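You operate a simulated robot arm through the tools that you are given. There is no shell and no other tool.

The job below is to be done with a simulated robot arm. You get a single attempt, and the scene is never put back.

Task
Drop the thick black and brown rings through the narrowest window each fits, then count them.
Fine: try each in the 57 mm window first; leave them under the slotted frame; count them by moving the blue slider two on, to 3.

Only the result counts: the job must be done as asked and must still hold three seconds after the hand-in. Knocking over, shifting, dropping, spilling or breaking anything else fails it.

Robot
A 7-joint arm with a fingered hand, fixed in place. Base frame: the origin is on the floor under the middle of its stand, x ahead of it, y to its left, z up; the work surface is at about z = 80. Readings come in cm, degrees, newtons and seconds.
It reaches about 133.3 cm from its shoulder. Its first joint turns from -69.0 to 172.0 degrees. Payload 5 kg.
The TCP is the grasp point between the finger pads, 3.2 cm short of the fingertips. In the tool frame z runs along the fingers and y along their closing line. The gripper opens to 16 cm; its body begins 8.9 cm behind the TCP. The gripper is a hand of 3 fingers: y runs from the thumb to the fingers, the wrist lies at [0, 0, -25.2] in the tool frame, and closing takes about 1.5 s.
Orientation is that of the tool frame in the base frame, as a unit quaternion [w, x, y, z]. With the fingers straight down and closing along the base's y, the tool's x points along the base's -x, its y along +y and its z along -z.

Tools
- The arm moves only by the tool arm_command. Its argument "motion" is a list of rows, each a list of 6 numbers: the shift along the tool's x, y, z in units of 40 mm (1.0 is 40 mm), then the turn, a rotation vector about the tool's x, y, z in units of 4 degrees (1.0 is 4 degrees). In form: [[dx, dy, dz, rx, ry, rz], ...]. A call has 1 to 20 rows; each row shifts and turns the commanded pose from where the row before left it, along the tool's axes as they then stand. "fingers" is the closure in counts, from 0 (fully open) to 255 (shut), set as the call begins (left out, the last holds). A call with a number of a shift or a turn outside -1 to 1 is refused whole. A row lasts 0.2 s, in which the tool goes at most 5 cm and 8.6 degrees; a call with a longer step from one row to the next is refused whole, and so is a gripper value outside its range. Where a pose cannot be reached the arm comes as near as it can. A force on the tool above 40 N (or 10 N above the force at the start of the call, whichever is more), or a blocked arm, ends the call early, and 0.2 s more pass. The fingers move at their own pace (about 10.8 cm/s each) and stop on an object; they squeeze with about 27 N. The grip force told is the motor's: it shows also when the fingers shut on nothing. Time passes only in rows, and 0.2 s behind the last, so rows that do not move let the fingers close. It gives the time, the measured TCP pose, the force on the tool (base axes), the opening and the grip force at its end, in the units of the frame above (readings bear some noise), with the torque about the TCP (base axes, N m) and any sound that the robot's microphone picked up.
- Cameras (640 x 400 px; columns grow to the right, rows downward): "scene" is fixed at [39.58, -65.16, 152.73]; the picture's right is [0.82, -0.58, 0.00], its down [-0.36, -0.51, -0.78] and it looks along [0.45, 0.64, -0.62] (base axes); focal length 321 px, centre (320, 200). "wrist" rides on the gripper at [6.5, -0.4, -11.6] in the tool frame; the picture's right is [0.06, 1.00, 0.00], its down [-0.87, 0.05, -0.49] and it looks along [-0.49, 0.03, 0.87] (tool axes); focal length 261 px, centre (320, 200).
- grab_frame(camera): a new picture of that camera. It takes no simulated time.
- raise_lower(by): slides the trunk up (or, below 0, down) by that many cm; the arm rides with it, the base frame stays. It gives what a move gives, with no picture.
- grasp_type(shape): the hand has 3 fingers and takes this shape, open, in about a second: jaw (thumb against the fingers, like two jaws); tri (thumb and two fingers); tip (a fingertip pinch); poke (one finger out to press); point (the index stretched); flat (the hand flat); cup (the hand cupped); fist (a fist). The gripper value then closes the fingers along that shape, each until it touches; the sizes above hold for jaw. It gives what a move gives, with no picture.
- locate(camera, pixels): for up to 12 pixels [column, row] of the newest picture of that camera ("zoom" is the newest enlarged one), the place [x, y, z] in the base frame of the surface seen there, good to about 0.2 cm, but the place of the scene camera against the robot may be out by one fixed shift of up to 1.2 cm in any direction. It takes no simulated time.
- close_up(camera, box): a new picture of the part [left, top, right, bottom] of that camera's present view, enlarged. It takes no simulated time.
- job_done(): hands the job in; it is judged then, once.

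Leave the gripper open and the arm clear of the work at the hand-in unless told otherwise.

The tools are called after "Call:" by a JSON object that holds its "method" and its "body". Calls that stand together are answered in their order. arm_command: Moves the arm, as the interface text tells. Its arguments: {"type":"object","properties":{"motion":{"type":"array","items":{"type":"array","items":{"type":"number"}}},"fingers":{"type":"number"}},"required":["motion"]} The other tools are called the same way: raise_lower (by) moves the trunk up or down; grasp_type (shape) gives the hand a shape; grab_frame (camera) takes a picture; locate (camera, pixels) gives the place of the surface under pixels of a picture; close_up (camera, box) takes an enlarged picture of a part of a camera's view; job_done () hands the job in.

At the start:

```text
t: 0.0
ee_pos: [69.34, -2.25, 117.76]
orientation: [0.001, 0.0, 1.0, 0.0]
force: [-0.5, 0.1, -0.4]
moment: [-0.04, -0.01, 0.0]
gripper_width: 15.95
grip_force: 0.1
shape: jaw
trunk travel left (down, up): [-65.0, 29.0]
```

scene: 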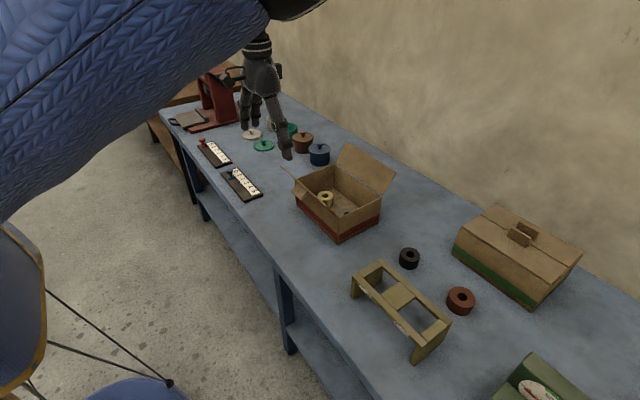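
wrist: 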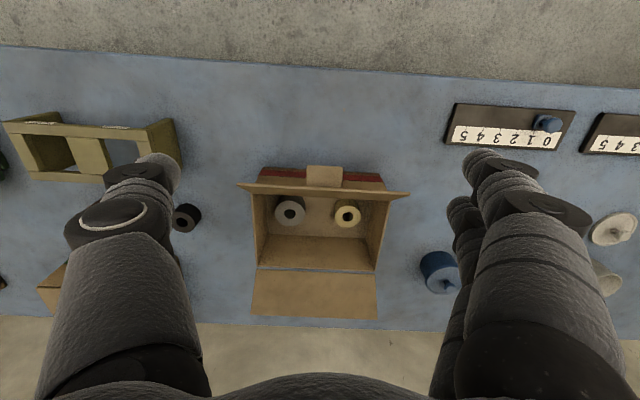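

I see a slotted frame near (400,300), a black ring at (409,258), a brown ring at (461,300), and two counters with sliders at (214,153) and (242,184). I'll take enlarged pictures of these first.

Call:
{"method": "close_up", "body": {"camera": "scene", "box": [330, 230, 490, 370]}}

Call:
{"method": "close_up", "body": {"camera": "scene", "box": [180, 120, 290, 210]}}

Call:
{"method": "close_up", "body": {"camera": "wrist", "box": [0, 90, 220, 320]}}

Call:
{"method": "close_up", "body": {"camera": "wrist", "box": [420, 80, 640, 300]}}

```text
2.86 times, centred on (410, 300) of scene
```

zoom: 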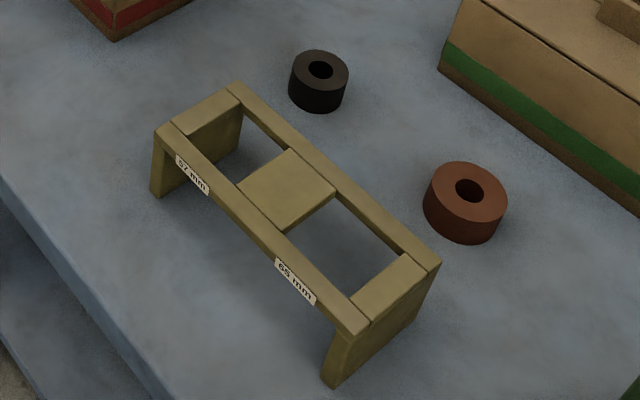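

```text
4.44 times, centred on (235, 165) of scene
```

zoom: 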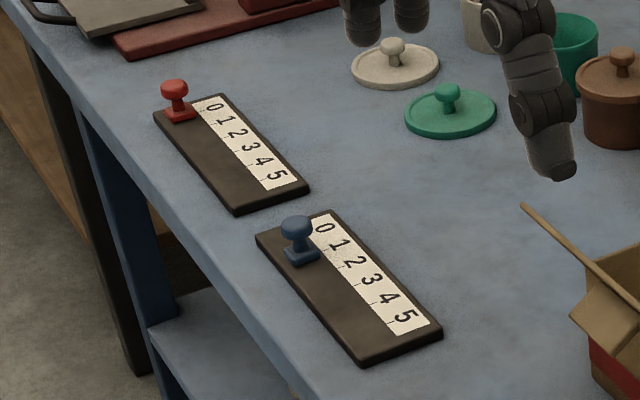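

```text
1.74 times, centred on (110, 205) of wrist
```

zoom: 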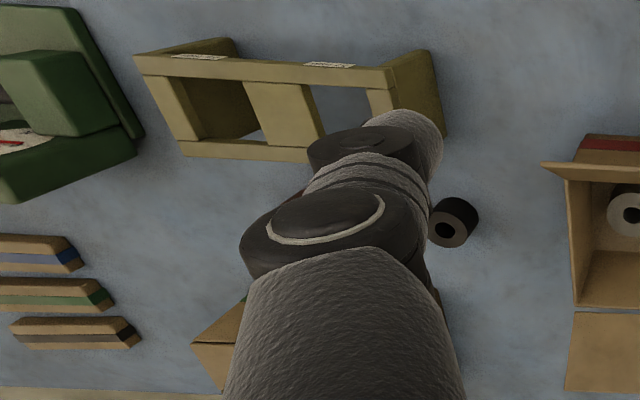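

```text
1.82 times, centred on (530, 190) of wrist
```

zoom: 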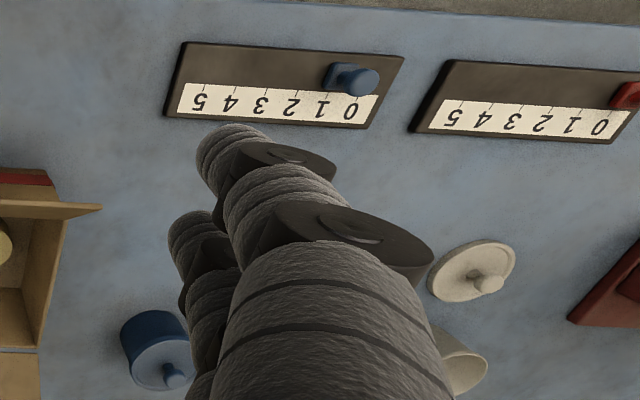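

The blue slider looks to stand at 1 on its scale, and the frame's windows are marked 57 and 65 mm. Next I'll enlarge the frame and rings in the scene view and read some places.

Call:
{"method": "close_up", "body": {"camera": "scene", "box": [340, 235, 490, 365]}}

Call:
{"method": "locate", "body": {"camera": "wrist", "pixels": [[186, 217], [549, 124], [538, 118], [110, 124], [78, 124], [300, 210], [347, 213], [454, 135], [545, 143]]}}

Call:
{"method": "locate", "body": {"camera": "scene", "pixels": [[409, 252], [461, 294], [242, 176], [232, 172], [382, 265], [355, 276], [448, 322], [421, 343], [400, 296]]}}

```text
3.08 times, centred on (415, 300) of scene
```

zoom: 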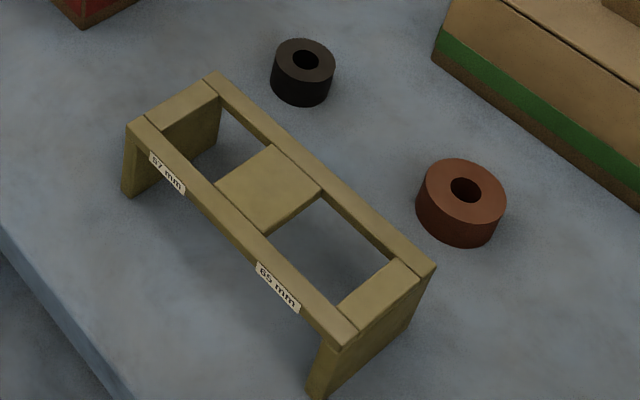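

```text
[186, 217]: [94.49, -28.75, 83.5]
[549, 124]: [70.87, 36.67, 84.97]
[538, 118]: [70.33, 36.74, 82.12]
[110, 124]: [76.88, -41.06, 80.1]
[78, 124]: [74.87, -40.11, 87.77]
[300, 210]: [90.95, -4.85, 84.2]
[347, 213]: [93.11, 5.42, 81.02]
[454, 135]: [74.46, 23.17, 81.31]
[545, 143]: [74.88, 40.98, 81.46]
```

```text
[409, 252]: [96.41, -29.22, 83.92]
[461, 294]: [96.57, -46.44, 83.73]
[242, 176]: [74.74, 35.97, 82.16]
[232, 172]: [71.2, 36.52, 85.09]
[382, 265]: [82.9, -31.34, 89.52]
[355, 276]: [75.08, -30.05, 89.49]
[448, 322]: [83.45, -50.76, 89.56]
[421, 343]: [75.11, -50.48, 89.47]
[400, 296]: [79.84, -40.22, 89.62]
```

I'll read exact places for the ring rims, window edges and frame edges in the enlarged picture.

Call:
{"method": "locate", "body": {"camera": "zoom", "pixels": [[274, 58], [333, 62], [304, 41], [300, 77], [420, 183], [503, 200], [466, 161], [462, 221], [306, 58], [466, 188]]}}

Call:
{"method": "locate", "body": {"camera": "zoom", "pixels": [[216, 98], [275, 148], [219, 186], [168, 132], [320, 198], [391, 262], [336, 305], [266, 236], [130, 121], [211, 74], [434, 266], [340, 346]]}}

```text
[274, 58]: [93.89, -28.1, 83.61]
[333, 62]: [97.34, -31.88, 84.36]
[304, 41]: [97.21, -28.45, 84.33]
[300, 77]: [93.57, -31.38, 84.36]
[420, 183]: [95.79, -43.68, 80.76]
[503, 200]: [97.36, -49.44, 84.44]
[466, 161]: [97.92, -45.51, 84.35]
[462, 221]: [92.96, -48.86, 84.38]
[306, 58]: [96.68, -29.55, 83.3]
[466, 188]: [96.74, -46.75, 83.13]
```

```text
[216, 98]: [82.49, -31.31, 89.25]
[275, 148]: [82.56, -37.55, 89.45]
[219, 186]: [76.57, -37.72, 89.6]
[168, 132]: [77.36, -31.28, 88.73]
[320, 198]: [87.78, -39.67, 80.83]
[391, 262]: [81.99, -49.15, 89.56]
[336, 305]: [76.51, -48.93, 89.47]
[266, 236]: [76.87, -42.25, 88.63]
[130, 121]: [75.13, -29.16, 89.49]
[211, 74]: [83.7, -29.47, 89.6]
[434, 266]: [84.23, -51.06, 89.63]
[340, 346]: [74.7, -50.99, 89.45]
```

Readings so far (scene camera, before its offset): the black ring is about 5 cm across near (95.4, -29.9), and the brown ring is about 6 cm across near (95.6, -47). The frame's top is at z≈89.5 and spans x 75–84, y -29 to -51. I'll move high over towards the frame for a wrist view from above.

Call:
{"method": "arm_command", "body": {"motion": [[-0.2, -0.9, 0, 0, 0, 0], [-0.2, -0.9, 0, 0, 0, 0], [-0.2, -0.9, 0, 0, 0, 0], [-0.2, -0.9, 0, 0, 0, 0], [-0.2, -0.9, 0, 0, 0, 0], [-0.2, -0.9, 0, 0, 0, 0], [-0.2, -0.9, 0, 0, 0, 0], [-0.2, -0.9, 0, 0, 0, 0], [0, 0, 0, 0, 0, 0], [0, 0, 0, 0, 0, 0]]}}

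Call:
{"method": "grab_frame", "body": {"camera": "wrist"}}

Call:
{"method": "grab_frame", "body": {"camera": "scene"}}

```text
t: 2.2
ee_pos: [75.61, -30.95, 117.89]
orientation: [0.0, 0.0, 1.0, 0.0]
force: [0.2, 0.4, -0.7]
moment: [0.04, -0.01, 0.01]
gripper_width: 15.96
grip_force: 0.0
shape: jaw
trunk travel left (down, up): [-65.0, 29.0]
```

```text
taken
```

wrist: 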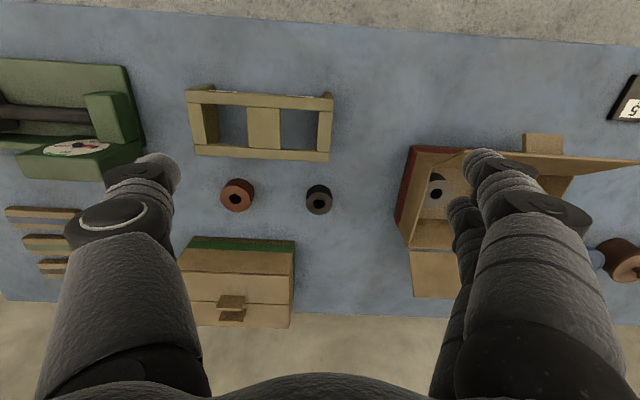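

```text
taken
```

scene: 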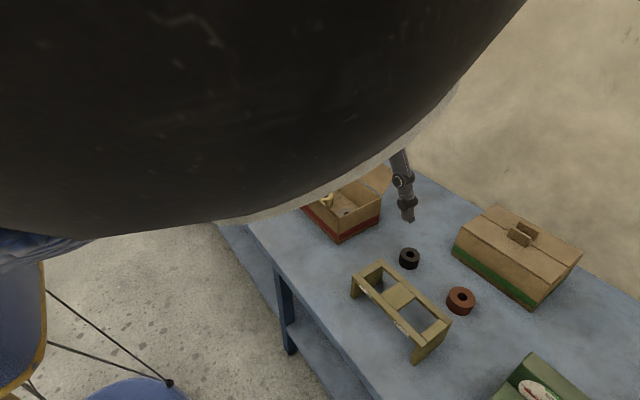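

The wrist view now shows the frame at (260,122), brown ring (238,195), and black ring (319,199). I'll enlarge that part.

Call:
{"method": "close_up", "body": {"camera": "wrist", "box": [180, 80, 350, 186]}}

Call:
{"method": "locate", "body": {"camera": "wrist", "pixels": [[319, 199], [238, 195], [310, 190], [330, 190], [319, 185], [319, 208], [225, 188], [253, 188], [238, 179], [360, 150], [260, 220], [180, 220]]}}

```text
3.76 times, centred on (265, 133) of wrist
```

zoom: 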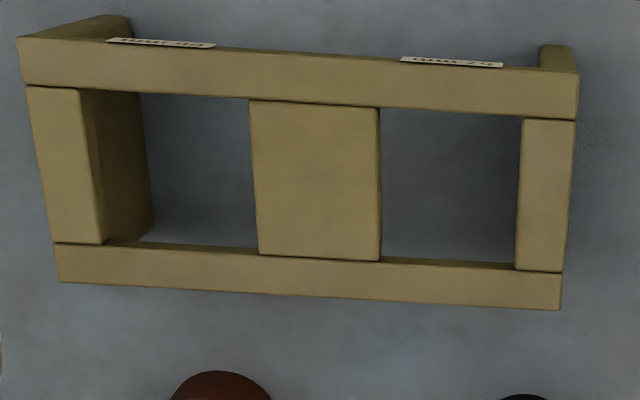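

```text
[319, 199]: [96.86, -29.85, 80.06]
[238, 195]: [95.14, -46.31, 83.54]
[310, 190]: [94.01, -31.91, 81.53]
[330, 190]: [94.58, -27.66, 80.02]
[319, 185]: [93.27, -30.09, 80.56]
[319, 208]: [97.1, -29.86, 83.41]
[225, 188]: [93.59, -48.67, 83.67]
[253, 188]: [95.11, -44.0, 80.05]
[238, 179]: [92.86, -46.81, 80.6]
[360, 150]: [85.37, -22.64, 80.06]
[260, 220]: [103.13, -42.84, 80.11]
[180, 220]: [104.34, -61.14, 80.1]
```

Now I'll read the frame's window corners from this enlarged picture.

Call:
{"method": "locate", "body": {"camera": "zoom", "pixels": [[376, 112], [376, 252], [527, 123], [518, 262], [75, 94], [97, 238], [254, 104], [262, 248], [450, 95], [450, 272], [150, 80], [180, 258]]}}

Call:
{"method": "locate", "body": {"camera": "zoom", "pixels": [[25, 45], [62, 275], [572, 85], [556, 302], [20, 80], [569, 110], [60, 255], [561, 285], [300, 170], [450, 110], [450, 258], [450, 200]]}}

```text
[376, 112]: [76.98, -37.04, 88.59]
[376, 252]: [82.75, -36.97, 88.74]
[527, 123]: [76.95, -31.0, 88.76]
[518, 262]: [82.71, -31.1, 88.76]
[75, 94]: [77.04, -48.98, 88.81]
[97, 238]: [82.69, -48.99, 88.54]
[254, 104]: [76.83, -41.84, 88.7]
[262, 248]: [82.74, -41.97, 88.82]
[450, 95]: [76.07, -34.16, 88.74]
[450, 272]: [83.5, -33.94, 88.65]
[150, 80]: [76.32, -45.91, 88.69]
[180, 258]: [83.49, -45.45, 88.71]
```

```text
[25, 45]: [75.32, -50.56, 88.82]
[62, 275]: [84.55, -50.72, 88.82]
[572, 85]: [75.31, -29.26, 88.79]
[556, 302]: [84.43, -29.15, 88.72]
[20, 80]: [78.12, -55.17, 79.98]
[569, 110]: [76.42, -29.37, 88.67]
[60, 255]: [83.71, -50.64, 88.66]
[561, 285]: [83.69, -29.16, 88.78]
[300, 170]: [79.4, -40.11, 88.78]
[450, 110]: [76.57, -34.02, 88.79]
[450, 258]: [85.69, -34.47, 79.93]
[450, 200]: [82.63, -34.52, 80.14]
```

The frame is now well measured: top z≈88.75, the 57 window spans about y -36.95 to -31.1, the 65 window about y -48.9 to -42.0, and both lie in x≈76.8–83. Next I'll enlarge the rings and measure them.

Call:
{"method": "close_up", "body": {"camera": "wrist", "box": [200, 160, 360, 260]}}

```text
4.00 times, centred on (280, 210) of wrist
```

zoom: 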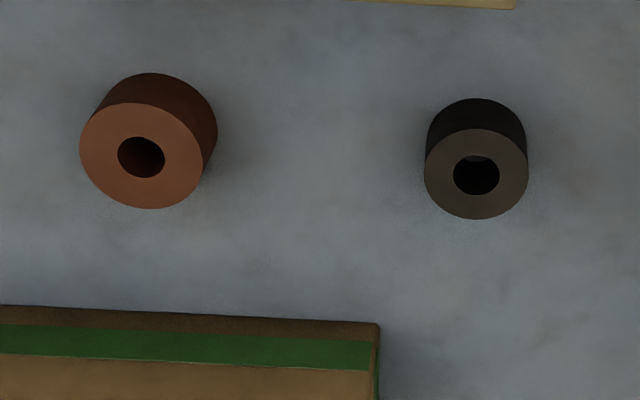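

Call:
{"method": "locate", "body": {"camera": "zoom", "pixels": [[82, 148], [200, 158], [140, 106], [148, 205], [427, 174], [525, 174], [477, 132], [475, 216], [220, 312], [378, 325], [10, 308]]}}

Call:
{"method": "locate", "body": {"camera": "wrist", "pixels": [[296, 243], [293, 326], [412, 150], [398, 225], [415, 295], [140, 145], [180, 175], [20, 177], [188, 240], [525, 140]]}}

```text
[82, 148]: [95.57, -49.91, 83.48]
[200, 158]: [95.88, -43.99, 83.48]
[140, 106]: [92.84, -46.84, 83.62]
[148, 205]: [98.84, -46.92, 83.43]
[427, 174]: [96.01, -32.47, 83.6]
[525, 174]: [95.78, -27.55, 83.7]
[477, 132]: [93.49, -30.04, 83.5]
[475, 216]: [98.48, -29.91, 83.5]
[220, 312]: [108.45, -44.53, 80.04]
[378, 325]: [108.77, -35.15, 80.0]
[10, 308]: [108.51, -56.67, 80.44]
```

```text
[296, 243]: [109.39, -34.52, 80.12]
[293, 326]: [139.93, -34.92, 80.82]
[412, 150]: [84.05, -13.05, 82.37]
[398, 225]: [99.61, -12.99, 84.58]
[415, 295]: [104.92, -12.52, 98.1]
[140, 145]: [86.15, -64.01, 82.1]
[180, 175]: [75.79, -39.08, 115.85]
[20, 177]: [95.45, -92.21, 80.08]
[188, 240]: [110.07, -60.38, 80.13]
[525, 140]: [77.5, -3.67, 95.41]
```

Black ring: centre about (95.95, -30.0), 5.0 cm across. Brown ring: centre about (95.8, -46.9), 6.1 cm across. Both are about 3.45 cm tall on a table at z≈80.06. Before gripping I'll set the fingers part closed, to learn how counts map to opening and how the fingers look.

Call:
{"method": "arm_command", "body": {"motion": [[0, 0, 0, 0, 0, 0], [0, 0, 0, 0, 0, 0], [0, 0, 0, 0, 0, 0], [0, 0, 0, 0, 0, 0], [0, 0, 0, 0, 0, 0]], "fingers": 120}}

Call:
{"method": "grab_frame", "body": {"camera": "wrist"}}

```text
t: 3.4
ee_pos: [75.65, -30.94, 117.98]
orientation: [-0.001, 0.0, 1.0, 0.0]
force: [-0.7, -0.8, -0.1]
moment: [0.0, 0.0, -0.02]
gripper_width: 8.52
grip_force: 0.0
shape: jaw
trunk travel left (down, up): [-65.0, 29.0]
```

```text
taken
```

wrist: 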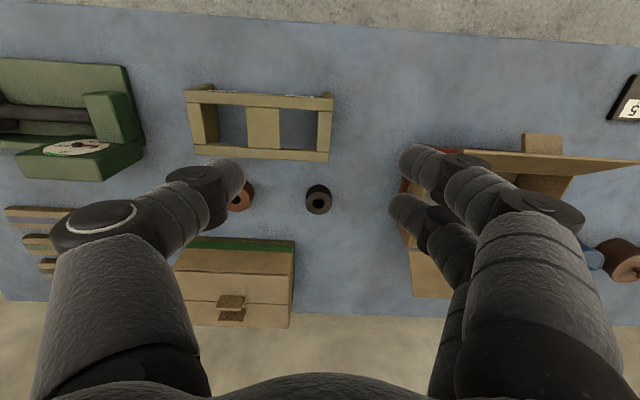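

At 120 counts the opening is 8.5 cm. I'll read where the finger surfaces are at thumb tip (235,180) and finger tips (410,155) and (400,205).

Call:
{"method": "locate", "body": {"camera": "wrist", "pixels": [[238, 165], [241, 180], [236, 195], [210, 175], [406, 150], [401, 160], [404, 172], [392, 200], [396, 212], [420, 150], [415, 215], [440, 165]]}}

```text
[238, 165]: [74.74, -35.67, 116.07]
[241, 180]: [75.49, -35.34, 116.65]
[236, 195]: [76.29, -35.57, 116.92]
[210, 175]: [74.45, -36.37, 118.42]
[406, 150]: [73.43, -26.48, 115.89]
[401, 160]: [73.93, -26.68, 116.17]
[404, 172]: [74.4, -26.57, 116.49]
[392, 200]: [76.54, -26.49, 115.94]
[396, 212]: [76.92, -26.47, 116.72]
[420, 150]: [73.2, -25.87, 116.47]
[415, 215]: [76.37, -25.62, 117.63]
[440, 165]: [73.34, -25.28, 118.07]
```

Thumb and fingers stand symmetric about the TCP (±4.35 cm), with the two fingers at x about ±1.7. Now I'll move above the black ring at (95.95, -30.0) and go down part way.

Call:
{"method": "arm_command", "body": {"motion": [[-0.85, 0.04, 0, 0, 0, 0], [-0.85, 0.04, 0, 0, 0, 0], [-0.85, 0.04, 0, 0, 0, 0], [-0.85, 0.04, 0, 0, 0, 0], [-0.85, 0.04, 0, 0, 0, 0], [-0.825, 0.035, 0, 0, 0, 0], [0, 0, 0.8, 0, 0, 0], [0, 0, 0.8, 0, 0, 0], [0, 0, 0.8, 0, 0, 0], [0, 0, 0.8, 0, 0, 0], [0, 0, 0.8, 0, 0, 0], [0, 0, 0.8, 0, 0, 0], [0, 0, 0, 0, 0, 0], [0, 0, 0, 0, 0, 0]]}}

Call:
{"method": "grab_frame", "body": {"camera": "wrist"}}

Call:
{"method": "grab_frame", "body": {"camera": "scene"}}

```text
t: 6.4
ee_pos: [95.91, -30.21, 98.59]
orientation: [0.0, -0.001, 1.0, 0.0]
force: [0.4, -0.1, 0.4]
moment: [0.0, -0.02, 0.0]
gripper_width: 8.54
grip_force: 0.1
shape: jaw
trunk travel left (down, up): [-65.0, 29.0]
```

```text
taken
```

wrist: 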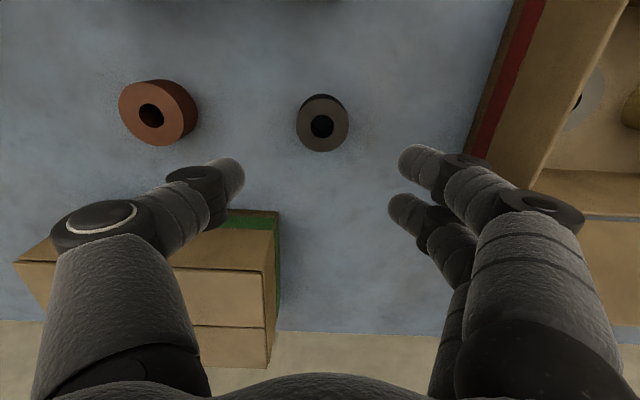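

```text
taken
```

scene: 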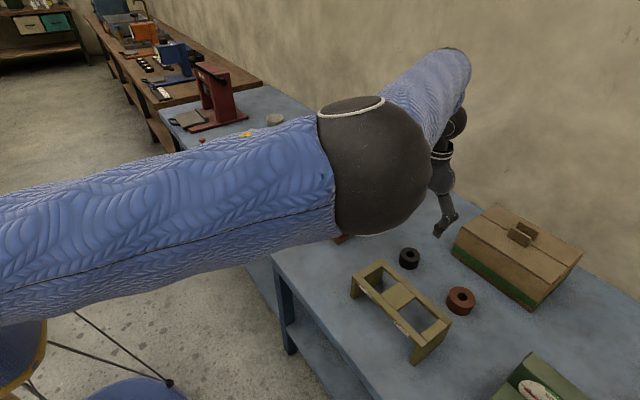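

The ring is at (322,123) in the wrist view. I'll check its place from closer, along with the carton's top and edges.

Call:
{"method": "locate", "body": {"camera": "wrist", "pixels": [[299, 124], [346, 124], [322, 100], [322, 148], [240, 240], [270, 300], [150, 112], [121, 108], [180, 120], [505, 100], [530, 100], [600, 250]]}}

```text
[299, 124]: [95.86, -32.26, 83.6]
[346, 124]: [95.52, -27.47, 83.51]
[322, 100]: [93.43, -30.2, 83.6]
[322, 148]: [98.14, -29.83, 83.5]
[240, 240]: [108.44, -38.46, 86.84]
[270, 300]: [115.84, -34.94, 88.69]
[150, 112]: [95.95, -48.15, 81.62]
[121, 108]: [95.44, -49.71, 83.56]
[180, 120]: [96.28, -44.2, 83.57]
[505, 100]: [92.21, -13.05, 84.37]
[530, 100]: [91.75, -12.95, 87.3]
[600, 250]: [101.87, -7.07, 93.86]
```

The black ring's centre is (95.75, -29.95) and its top z 83.5. I'll shift slightly and go down to TCP z≈84.9, which puts the fingertips near 81.7.

Call:
{"method": "arm_command", "body": {"motion": [[0.03, 0.06, 0.6, 0, 0, 0], [0, 0, 0.6, 0, 0, 0], [0, 0, 0.6, 0, 0, 0], [0, 0, 0.6, 0, 0, 0], [0, 0, 0.5, 0, 0, 0], [0, 0, 0.3, 0, 0, 0], [0, 0, 0.22, 0, 0, 0], [0, 0, 0, 0, 0, 0], [0, 0, 0, 0, 0, 0]]}}

Call:
{"method": "grab_frame", "body": {"camera": "wrist"}}

Call:
{"method": "close_up", "body": {"camera": "scene", "box": [370, 190, 490, 290]}}

```text
t: 8.4
ee_pos: [95.88, -29.8, 84.93]
orientation: [0.0, 0.0, 1.0, 0.0]
force: [0.3, -0.6, -1.0]
moment: [0.0, -0.03, -0.03]
gripper_width: 8.51
grip_force: 0.2
shape: jaw
trunk travel left (down, up): [-65.0, 29.0]
```

```text
taken
```

wrist: 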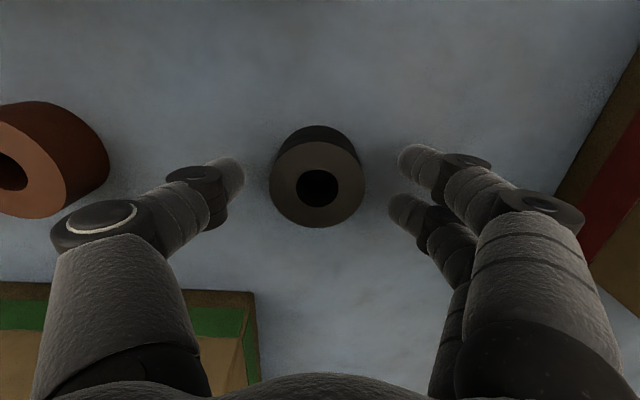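

```text
4.00 times, centred on (430, 240) of scene
```

zoom: 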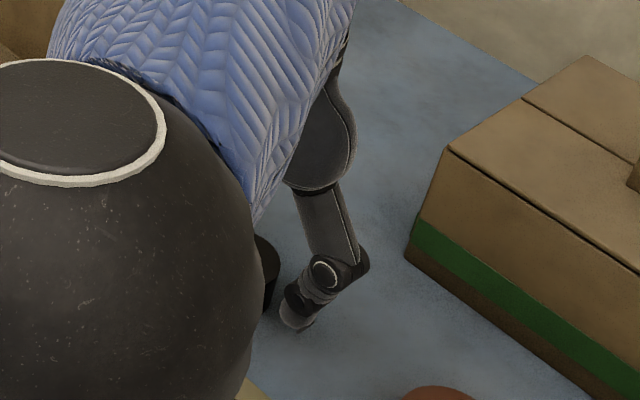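

The fingers straddle the ring. Before closing I'll check where the elbow hangs, with a full scene picture.

Call:
{"method": "grab_frame", "body": {"camera": "scene"}}

Call:
{"method": "locate", "body": {"camera": "scene", "pixels": [[370, 220], [400, 290], [350, 330], [420, 200], [440, 230], [150, 250]]}}

```text
taken
```

scene: 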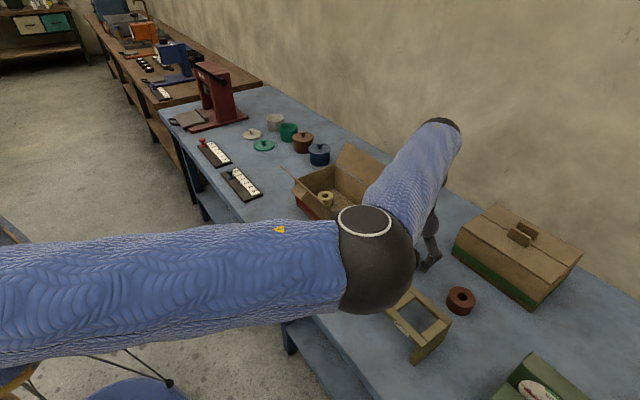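

```text
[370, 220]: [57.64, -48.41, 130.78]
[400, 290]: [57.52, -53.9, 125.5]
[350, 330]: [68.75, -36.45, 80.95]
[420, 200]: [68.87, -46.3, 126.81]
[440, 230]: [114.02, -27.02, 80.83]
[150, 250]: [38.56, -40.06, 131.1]
```

The elbow is well clear (z≈125). Now I'll close the fingers on the black ring.

Call:
{"method": "arm_command", "body": {"motion": [[0, 0, 0, 0, 0, 0], [0, 0, 0, 0, 0, 0], [0, 0, 0, 0, 0, 0], [0, 0, 0, 0, 0, 0], [0, 0, 0, 0, 0, 0], [0, 0, 0, 0, 0, 0], [0, 0, 0, 0, 0, 0]], "fingers": 230}}

Call:
{"method": "grab_frame", "body": {"camera": "wrist"}}

```text
t: 10.0
ee_pos: [95.92, -29.82, 84.86]
orientation: [0.0, -0.001, 1.0, 0.0]
force: [-0.1, -0.3, -0.6]
moment: [0.03, 0.01, -0.03]
gripper_width: 4.39
grip_force: 26.7
shape: jaw
trunk travel left (down, up): [-65.0, 29.0]
```

```text
taken
```

wrist: 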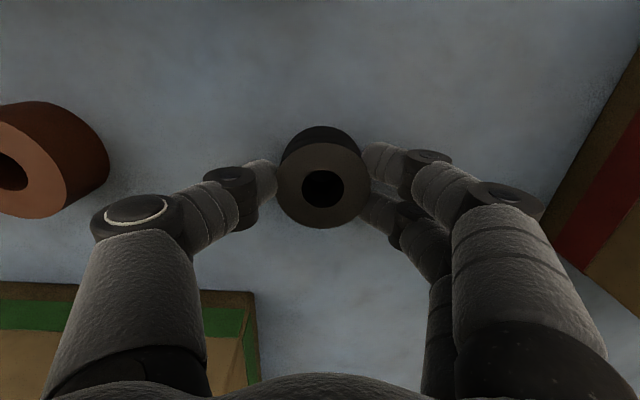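

Grip force is 26.7 N at 4.4 cm opening, so the ring is held. I'll lift straight up about 14 cm and look.

Call:
{"method": "arm_command", "body": {"motion": [[0, 0, -0.2, 0, 0, 0], [0, 0, -0.4, 0, 0, 0], [0, 0, -0.6, 0, 0, 0], [0, 0, -0.6, 0, 0, 0], [0, 0, -0.6, 0, 0, 0], [0, 0, -0.6, 0, 0, 0], [0, 0, -0.5, 0, 0, 0], [0, 0, 0, 0, 0, 0], [0, 0, 0, 0, 0, 0]]}}

Call:
{"method": "grab_frame", "body": {"camera": "wrist"}}

```text
t: 12.0
ee_pos: [96.0, -29.64, 99.03]
orientation: [0.0, 0.0, 1.0, 0.0]
force: [0.5, 1.0, -0.9]
moment: [0.01, -0.04, 0.02]
gripper_width: 4.4
grip_force: 27.5
shape: jaw
trunk travel left (down, up): [-65.0, 29.0]
```

```text
taken
```

wrist: 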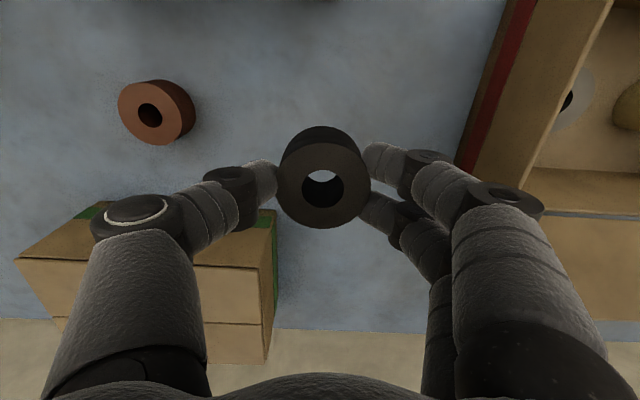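

The ring is held level. I'll measure where it sits relative to the TCP.

Call:
{"method": "locate", "body": {"camera": "wrist", "pixels": [[281, 186], [368, 186], [324, 146], [324, 225], [300, 158], [348, 214], [348, 158], [300, 214]]}}

```text
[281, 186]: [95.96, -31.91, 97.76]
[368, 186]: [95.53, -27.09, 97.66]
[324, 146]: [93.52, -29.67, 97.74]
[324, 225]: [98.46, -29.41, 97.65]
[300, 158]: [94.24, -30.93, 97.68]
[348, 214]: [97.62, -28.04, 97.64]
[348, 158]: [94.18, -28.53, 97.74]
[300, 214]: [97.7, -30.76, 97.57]
```

The ring's centre sits within about 1 mm of the TCP, with its top 1.35 cm and its bottom about 4.85 cm below the TCP. I'll now carry it over the 57 mm window, about (79.9, -34.05), still high.

Call:
{"method": "arm_command", "body": {"motion": [[0.6, -0.15, 0, 0, 0, 0], [0.7, -0.2, 0, 0, 0, 0], [0.7, -0.2, 0, 0, 0, 0], [0.7, -0.2, 0, 0, 0, 0], [0.7, -0.2, 0, 0, 0, 0], [0.625, -0.15, 0, 0, 0, 0], [0, 0, 0, 0, 0, 0], [0, 0, 0, 0, 0, 0], [0, 0, 0, 0, 0, 0]]}}

Call:
{"method": "grab_frame", "body": {"camera": "wrist"}}

Call:
{"method": "grab_frame", "body": {"camera": "scene"}}

```text
t: 14.0
ee_pos: [79.84, -34.36, 99.16]
orientation: [0.0, -0.001, 1.0, 0.0]
force: [1.1, -0.4, -1.6]
moment: [-0.01, 0.07, 0.04]
gripper_width: 4.38
grip_force: 26.7
shape: jaw
trunk travel left (down, up): [-65.0, 29.0]
```

```text
taken
```

wrist: 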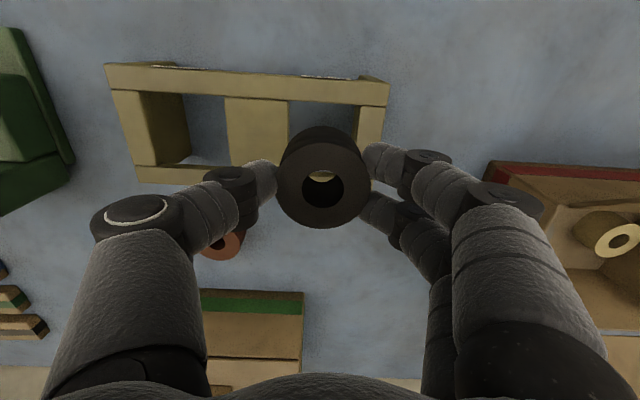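

```text
taken
```

scene: 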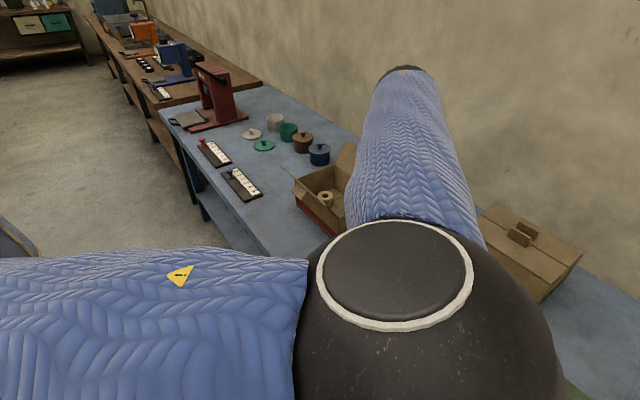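

I can see the 57 window's near edges above the held ring at (289,100)–(360,107). I'll enlarge to get exact window edges.

Call:
{"method": "close_up", "body": {"camera": "wrist", "box": [200, 60, 400, 190]}}

```text
3.08 times, centred on (300, 125) of wrist
```

zoom: 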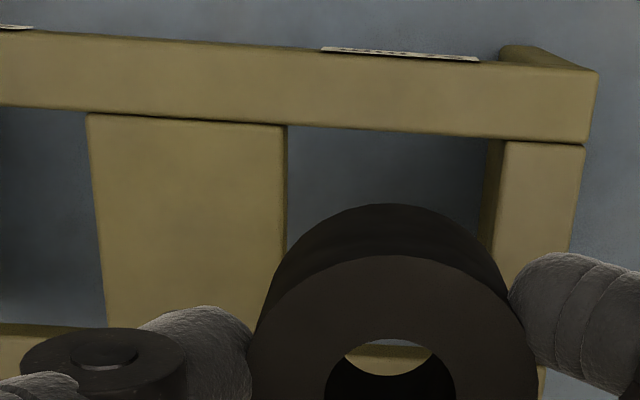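

Call:
{"method": "locate", "body": {"camera": "zoom", "pixels": [[283, 150], [283, 210], [508, 165], [500, 235], [400, 126], [400, 130], [340, 122], [470, 133], [400, 345], [400, 352], [290, 125], [270, 300]]}}

Call:
{"method": "locate", "body": {"camera": "zoom", "pixels": [[287, 170], [285, 170], [281, 170], [504, 170], [500, 170], [512, 170], [496, 200], [595, 80], [588, 130], [400, 60], [375, 343], [430, 353]]}}

```text
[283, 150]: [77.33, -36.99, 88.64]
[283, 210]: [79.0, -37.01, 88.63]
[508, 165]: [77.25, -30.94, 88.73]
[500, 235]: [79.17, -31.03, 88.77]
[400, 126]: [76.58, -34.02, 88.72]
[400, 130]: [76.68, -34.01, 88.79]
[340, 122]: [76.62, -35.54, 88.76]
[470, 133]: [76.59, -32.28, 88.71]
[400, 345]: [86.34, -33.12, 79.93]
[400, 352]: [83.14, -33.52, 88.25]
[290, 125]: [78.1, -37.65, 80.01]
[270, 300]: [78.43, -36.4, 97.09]
```

```text
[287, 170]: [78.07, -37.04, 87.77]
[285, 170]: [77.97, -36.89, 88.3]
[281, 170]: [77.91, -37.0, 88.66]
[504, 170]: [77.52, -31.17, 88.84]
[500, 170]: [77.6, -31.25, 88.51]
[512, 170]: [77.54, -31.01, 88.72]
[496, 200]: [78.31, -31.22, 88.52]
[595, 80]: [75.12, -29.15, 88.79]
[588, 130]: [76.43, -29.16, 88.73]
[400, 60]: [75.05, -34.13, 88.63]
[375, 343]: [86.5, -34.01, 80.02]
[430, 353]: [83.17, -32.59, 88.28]
```

The 57 window is centred at about (79.95, -34.02) and is 5.75 wide in y. I'll check the held ring's rim in the same view.

Call:
{"method": "locate", "body": {"camera": "wrist", "pixels": [[281, 186], [368, 186], [324, 146], [324, 225], [300, 158], [348, 214], [348, 158], [300, 214]]}}

```text
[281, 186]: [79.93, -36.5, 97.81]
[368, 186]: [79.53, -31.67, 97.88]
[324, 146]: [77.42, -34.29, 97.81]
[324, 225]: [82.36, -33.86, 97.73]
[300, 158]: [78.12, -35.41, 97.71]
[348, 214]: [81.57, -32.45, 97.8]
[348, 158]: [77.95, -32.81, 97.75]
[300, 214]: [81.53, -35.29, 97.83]
```

The ring's centre is at (79.85, -34.05), within about a millimetre of the window's centre. I'll nudge +x by 1 mm and descend until the ring's bottom is just above the frame top.

Call:
{"method": "arm_command", "body": {"motion": [[-0.025, 0, 0.3, 0, 0, 0], [0, 0, 0.3, 0, 0, 0], [0, 0, 0.3, 0, 0, 0], [0, 0, 0.2, 0, 0, 0], [0, 0, 0.15, 0, 0, 0], [0, 0, 0, 0, 0, 0], [0, 0, 0, 0, 0, 0]]}}

Call:
{"method": "close_up", "body": {"camera": "wrist", "box": [200, 60, 440, 250]}}

```text
t: 15.6
ee_pos: [79.89, -34.25, 94.03]
orientation: [0.0, 0.0, 1.0, 0.0]
force: [0.1, 0.4, 0.4]
moment: [-0.01, -0.03, -0.01]
gripper_width: 4.4
grip_force: 27.4
shape: jaw
trunk travel left (down, up): [-65.0, 29.0]
```

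```text
2.11 times, centred on (320, 155) of wrist
```

zoom: 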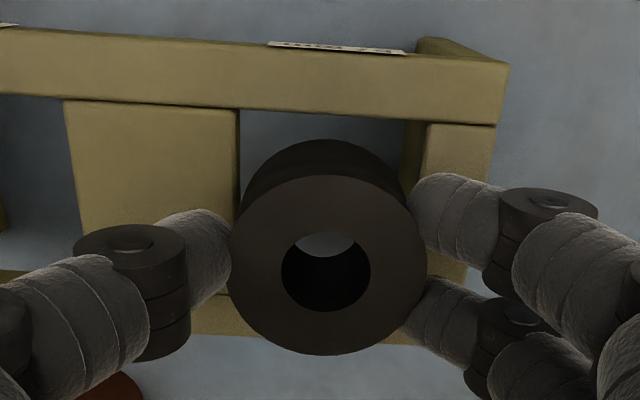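

The ring is aligned over the window, with its bottom just above the top. I'll lower another 1.6 cm in small steps and watch the force.

Call:
{"method": "arm_command", "body": {"motion": [[0, 0, 0.1, 0, 0, 0], [0, 0, 0.1, 0, 0, 0], [0, 0, 0.1, 0, 0, 0], [0, 0, 0.1, 0, 0, 0], [0, 0, 0, 0, 0, 0]]}}

Call:
{"method": "close_up", "body": {"camera": "wrist", "box": [200, 60, 440, 250]}}

```text
t: 16.8
ee_pos: [79.86, -34.25, 92.48]
orientation: [0.0, 0.0, 1.0, 0.001]
force: [1.1, 0.4, -0.3]
moment: [0.01, 0.01, 0.02]
gripper_width: 4.37
grip_force: 27.4
shape: jaw
trunk travel left (down, up): [-65.0, 29.0]
```

```text
2.11 times, centred on (320, 155) of wrist
```

zoom: 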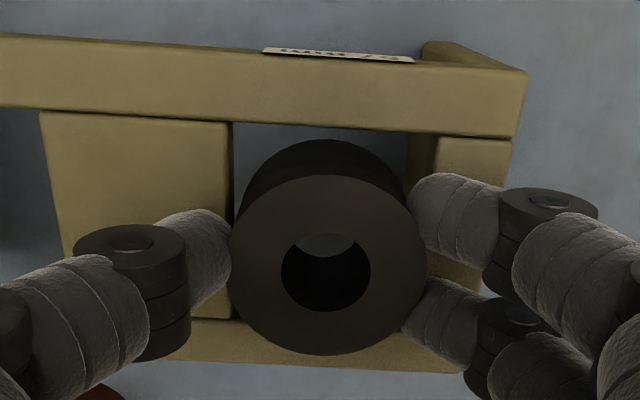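

There is no contact force, so the ring slides into the 57 window freely. I'll go 2 mm lower and release, opening the fingers to about 8.5 cm.

Call:
{"method": "arm_command", "body": {"motion": [[0, 0, 0.05, 0, 0, 0], [0, 0, 0, 0, 0, 0]]}}

Call:
{"method": "arm_command", "body": {"motion": [[0, 0, 0, 0, 0, 0], [0, 0, 0, 0, 0, 0], [0, 0, 0, 0, 0, 0], [0, 0, 0, 0, 0, 0]], "fingers": 120}}

Call:
{"method": "grab_frame", "body": {"camera": "wrist"}}

```text
t: 17.4
ee_pos: [79.96, -34.21, 92.2]
orientation: [0.0, 0.0, 1.0, -0.001]
force: [0.8, -0.7, -0.6]
moment: [-0.01, 0.0, 0.0]
gripper_width: 4.4
grip_force: 27.0
shape: jaw
trunk travel left (down, up): [-65.0, 29.0]
```

```text
t: 18.4
ee_pos: [79.9, -34.19, 92.27]
orientation: [0.0, -0.001, 1.0, 0.001]
force: [-0.3, 0.2, -1.0]
moment: [0.02, 0.0, -0.01]
gripper_width: 8.38
grip_force: 0.0
shape: jaw
trunk travel left (down, up): [-65.0, 29.0]
```

```text
taken
```

wrist: 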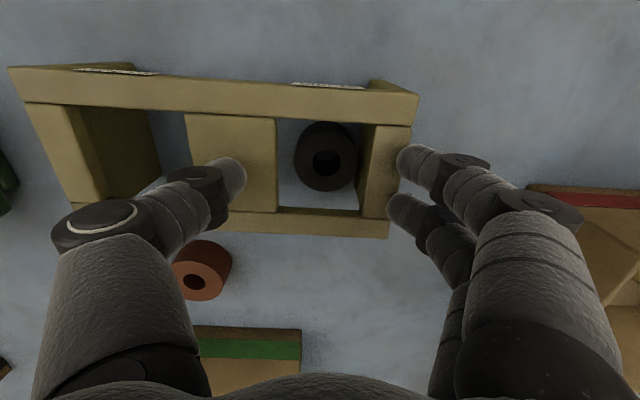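

The black ring has dropped through and lies on the table under the 57 window, seen at (325,155). I'll rise and move over the brown ring at (95.85, -46.93), opening a little wider.

Call:
{"method": "arm_command", "body": {"motion": [[0, 0, -0.5, 0, 0, 0], [0, 0, -0.6, 0, 0, 0], [0, 0, -0.6, 0, 0, 0], [-0.6, -0.5, 0, 0, 0, 0], [-0.7, -0.55, 0, 0, 0, 0], [-0.7, -0.55, 0, 0, 0, 0], [-0.7, -0.55, 0, 0, 0, 0], [-0.7, -0.55, 0, 0, 0, 0], [-0.6, -0.48, 0, 0, 0, 0], [0, 0, 0, 0, 0, 0], [0, 0, 0, 0, 0, 0]], "fingers": 90}}

Call:
{"method": "grab_frame", "body": {"camera": "wrist"}}

Call:
{"method": "grab_frame", "body": {"camera": "scene"}}

```text
t: 20.8
ee_pos: [95.93, -46.78, 99.07]
orientation: [0.0, -0.001, 1.0, 0.001]
force: [0.2, -0.2, -0.4]
moment: [0.0, 0.03, -0.04]
gripper_width: 10.31
grip_force: 0.1
shape: jaw
trunk travel left (down, up): [-65.0, 29.0]
```

```text
taken
```

wrist: 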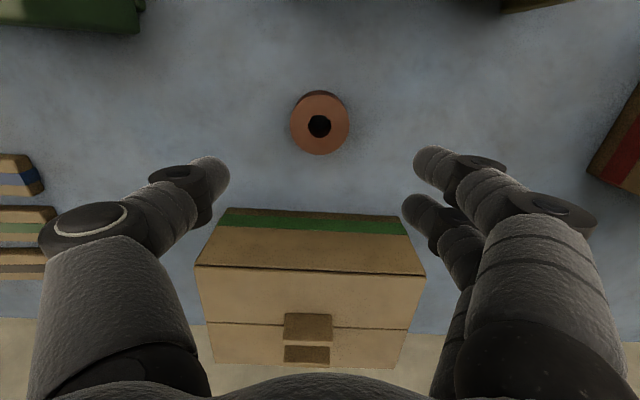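

```text
taken
```

scene: 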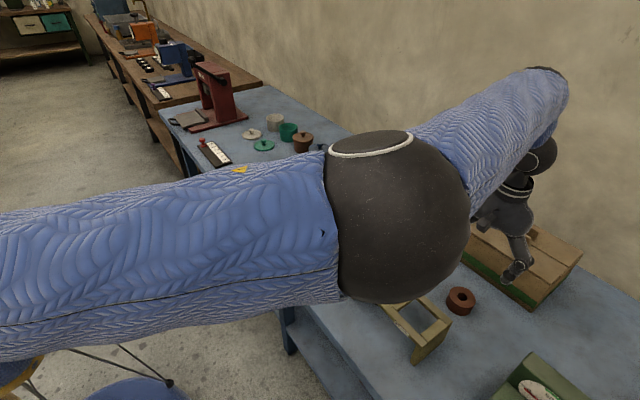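

I'll read the ring and the nearby carton more closely before going down.

Call:
{"method": "locate", "body": {"camera": "wrist", "pixels": [[292, 124], [347, 124], [320, 95], [320, 152], [310, 212], [310, 250], [310, 267], [308, 325], [308, 352], [225, 210], [405, 217]]}}

```text
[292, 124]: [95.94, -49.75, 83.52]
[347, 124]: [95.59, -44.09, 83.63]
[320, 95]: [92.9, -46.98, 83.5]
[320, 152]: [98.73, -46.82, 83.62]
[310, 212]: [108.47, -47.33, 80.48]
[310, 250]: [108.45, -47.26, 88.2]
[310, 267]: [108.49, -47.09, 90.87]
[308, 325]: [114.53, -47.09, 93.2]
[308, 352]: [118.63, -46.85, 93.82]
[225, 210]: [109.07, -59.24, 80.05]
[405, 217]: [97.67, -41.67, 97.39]
```

The brown ring's centre is (95.82, -46.92), its top at 83.55. The carton's face at x=108.5 leaves over 12 cm. I'll descend to TCP z≈84.9.

Call:
{"method": "arm_command", "body": {"motion": [[0.025, -0.035, 0.6, 0, 0, 0], [0, 0, 0.6, 0, 0, 0], [0, 0, 0.6, 0, 0, 0], [0, 0, 0.6, 0, 0, 0], [0, 0, 0.5, 0, 0, 0], [0, 0, 0.35, 0, 0, 0], [0, 0, 0.28, 0, 0, 0], [0, 0, 0, 0, 0, 0], [0, 0, 0, 0, 0, 0]]}}

Call:
{"method": "grab_frame", "body": {"camera": "wrist"}}

```text
t: 22.8
ee_pos: [95.94, -46.91, 84.78]
orientation: [-0.001, 0.0, 1.0, 0.0]
force: [-0.3, -0.6, -0.3]
moment: [0.02, 0.0, 0.03]
gripper_width: 10.31
grip_force: 0.2
shape: jaw
trunk travel left (down, up): [-65.0, 29.0]
```

```text
taken
```

wrist: 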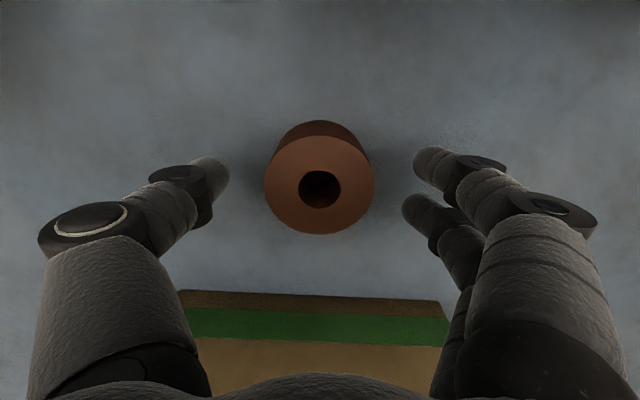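

The fingers are around the brown ring. Closing now.

Call:
{"method": "arm_command", "body": {"motion": [[0, 0, 0, 0, 0, 0], [0, 0, 0, 0, 0, 0], [0, 0, 0, 0, 0, 0], [0, 0, 0, 0, 0, 0], [0, 0, 0, 0, 0, 0], [0, 0, 0, 0, 0, 0], [0, 0, 0, 0, 0, 0]], "fingers": 230}}

Call:
{"method": "arm_command", "body": {"motion": [[0, 0, -0.2, 0, 0, 0], [0, 0, -0.4, 0, 0, 0], [0, 0, -0.6, 0, 0, 0], [0, 0, -0.6, 0, 0, 0], [0, 0, -0.6, 0, 0, 0], [0, 0, -0.6, 0, 0, 0], [0, 0, -0.5, 0, 0, 0], [0, 0, 0, 0, 0, 0], [0, 0, 0, 0, 0, 0]]}}

Call:
{"method": "grab_frame", "body": {"camera": "wrist"}}

```text
t: 24.4
ee_pos: [95.84, -46.98, 85.02]
orientation: [0.0, 0.0, 1.0, 0.0]
force: [0.2, 0.3, -0.5]
moment: [0.0, -0.01, -0.02]
gripper_width: 5.23
grip_force: 27.2
shape: jaw
trunk travel left (down, up): [-65.0, 29.0]
```

```text
t: 26.4
ee_pos: [95.89, -47.03, 98.89]
orientation: [0.0, 0.0, 1.0, 0.0]
force: [0.2, 0.4, -1.3]
moment: [-0.04, -0.01, -0.01]
gripper_width: 5.19
grip_force: 26.8
shape: jaw
trunk travel left (down, up): [-65.0, 29.0]
```

```text
taken
```

wrist: 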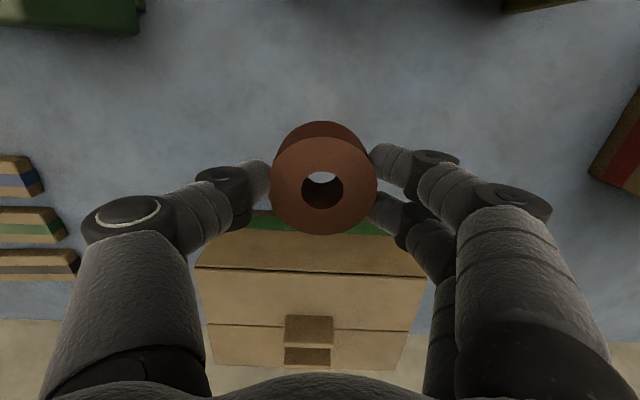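

The brown ring is held at 27 N. I'll measure it in the hand.

Call:
{"method": "locate", "body": {"camera": "wrist", "pixels": [[273, 187], [375, 187], [324, 140], [324, 233], [290, 152], [358, 152], [290, 220], [358, 220]]}}

Call:
{"method": "close_up", "body": {"camera": "wrist", "box": [250, 110, 400, 250]}}

```text
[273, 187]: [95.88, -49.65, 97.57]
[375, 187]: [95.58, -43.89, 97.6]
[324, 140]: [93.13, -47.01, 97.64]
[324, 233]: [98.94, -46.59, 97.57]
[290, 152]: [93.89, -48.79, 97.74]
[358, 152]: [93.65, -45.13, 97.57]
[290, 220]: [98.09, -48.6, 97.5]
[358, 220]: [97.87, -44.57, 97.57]
```

```text
2.86 times, centred on (325, 180) of wrist
```

zoom: 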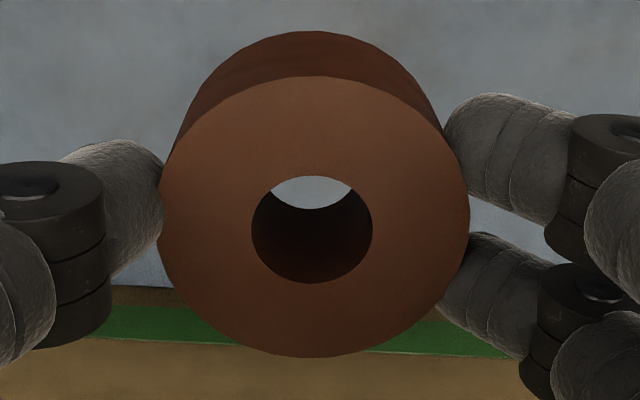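

The brown ring is about 5.95 cm across and sits 2.5 mm toward +y from the TCP. I'll carry it over the 57 mm window first for the trial.

Call:
{"method": "arm_command", "body": {"motion": [[0.61, 0.49, 0, 0, 0, 0], [0.7, 0.55, 0, 0, 0, 0], [0.7, 0.55, 0, 0, 0, 0], [0.7, 0.55, 0, 0, 0, 0], [0.7, 0.55, 0, 0, 0, 0], [0.6, 0.5, 0, 0, 0, 0], [0, 0, 0, 0, 0, 0], [0, 0, 0, 0, 0, 0], [0, 0, 0, 0, 0, 0]]}}

Call:
{"method": "grab_frame", "body": {"camera": "wrist"}}

Call:
{"method": "locate", "body": {"camera": "wrist", "pixels": [[273, 187], [375, 187], [324, 140], [324, 233], [290, 152], [358, 152], [290, 220], [358, 220]]}}

Call:
{"method": "close_up", "body": {"camera": "wrist", "box": [100, 50, 420, 250]}}

```text
t: 28.4
ee_pos: [79.56, -34.22, 98.78]
orientation: [0.0, 0.001, 1.0, 0.0]
force: [0.8, -0.1, 0.0]
moment: [0.02, 0.02, 0.03]
gripper_width: 5.22
grip_force: 27.2
shape: jaw
trunk travel left (down, up): [-65.0, 29.0]
```

```text
taken
```

wrist: 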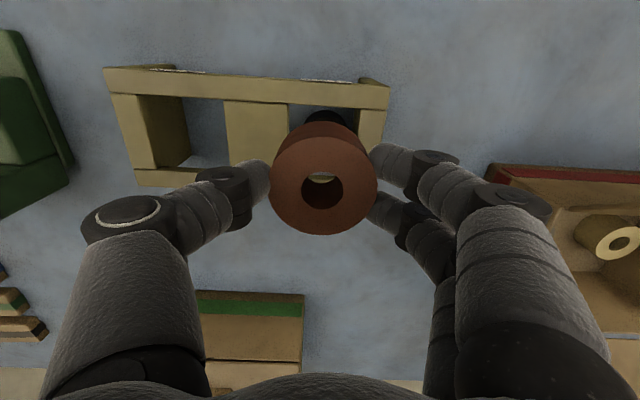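

```text
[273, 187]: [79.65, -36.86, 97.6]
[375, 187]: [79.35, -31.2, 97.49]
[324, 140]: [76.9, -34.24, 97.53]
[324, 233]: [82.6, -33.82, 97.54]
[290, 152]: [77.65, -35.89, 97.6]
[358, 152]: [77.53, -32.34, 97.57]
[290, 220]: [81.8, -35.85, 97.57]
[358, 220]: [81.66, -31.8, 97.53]
```

```text
2.00 times, centred on (260, 150) of wrist
```

zoom: 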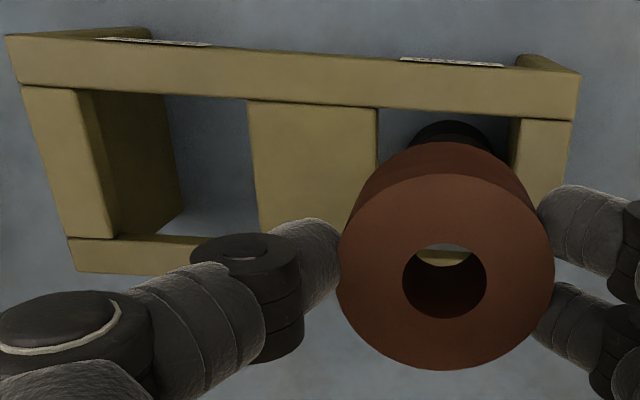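

The ring is centred at (79.7, -34.0) over the 57 window. I'll also read the 65 window's edges from this view for later.

Call:
{"method": "locate", "body": {"camera": "zoom", "pixels": [[200, 92], [200, 95], [170, 234], [170, 238], [170, 244], [76, 100], [78, 91], [110, 230], [250, 130], [254, 180], [112, 236], [258, 210]]}}

```text
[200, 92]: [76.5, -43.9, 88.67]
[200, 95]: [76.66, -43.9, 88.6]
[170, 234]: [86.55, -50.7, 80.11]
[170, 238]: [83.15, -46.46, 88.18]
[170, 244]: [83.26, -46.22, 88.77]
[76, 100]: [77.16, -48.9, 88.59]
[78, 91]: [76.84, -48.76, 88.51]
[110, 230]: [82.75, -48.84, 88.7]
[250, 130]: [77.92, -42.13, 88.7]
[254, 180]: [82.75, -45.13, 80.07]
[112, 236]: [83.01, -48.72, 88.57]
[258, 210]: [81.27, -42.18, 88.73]
```

The 65 window is centred at (79.92, -45.4), about 6.45 × 6.6. Now I'll correct x by +2 mm and go down until the brown ring is just above the 57 window.

Call:
{"method": "arm_command", "body": {"motion": [[-0.05, 0, 0.3, 0, 0, 0], [0, 0, 0.3, 0, 0, 0], [0, 0, 0.3, 0, 0, 0], [0, 0, 0.2, 0, 0, 0], [0, 0, 0.1, 0, 0, 0], [0, 0, 0, 0, 0, 0], [0, 0, 0, 0, 0, 0]]}}

Call:
{"method": "close_up", "body": {"camera": "wrist", "box": [200, 60, 440, 250]}}

```text
t: 30.0
ee_pos: [80.0, -34.32, 94.14]
orientation: [0.0, 0.0, 1.0, 0.0]
force: [0.6, -0.4, -1.0]
moment: [0.0, 0.02, -0.02]
gripper_width: 5.21
grip_force: 26.5
shape: jaw
trunk travel left (down, up): [-65.0, 29.0]
```

```text
2.11 times, centred on (320, 155) of wrist
```

zoom: 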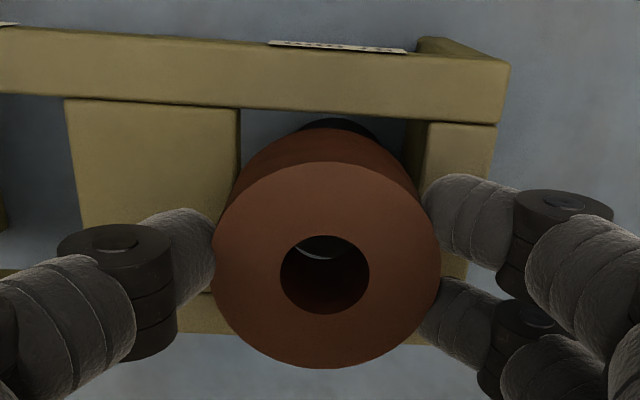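

The ring is just above the window. I'll lower in sub-millimetre steps and watch for contact.

Call:
{"method": "arm_command", "body": {"motion": [[0, 0, 0.025, 0, 0, 0], [0, 0, 0.025, 0, 0, 0], [0, 0, 0.025, 0, 0, 0], [0, 0, 0.025, 0, 0, 0], [0, 0, 0.02, 0, 0, 0]]}}

```text
t: 31.2
ee_pos: [79.94, -34.23, 93.76]
orientation: [0.0, 0.0, 1.0, 0.0]
force: [0.0, 0.6, -0.8]
moment: [0.0, 0.0, 0.04]
gripper_width: 5.19
grip_force: 27.3
shape: jaw
trunk travel left (down, up): [-65.0, 29.0]
```

No contact yet (force -0.8 N). I'll keep lowering in small steps.

Call:
{"method": "arm_command", "body": {"motion": [[0, 0, 0.02, 0, 0, 0], [0, 0, 0.02, 0, 0, 0], [0, 0, 0.02, 0, 0, 0]]}}

```text
t: 32.0
ee_pos: [79.96, -34.2, 93.62]
orientation: [0.001, 0.0, 1.0, 0.0]
force: [1.4, -2.2, 13.0]
moment: [-0.05, -0.08, -0.04]
gripper_width: 5.25
grip_force: 26.5
shape: jaw
trunk travel left (down, up): [-65.0, 29.0]
```

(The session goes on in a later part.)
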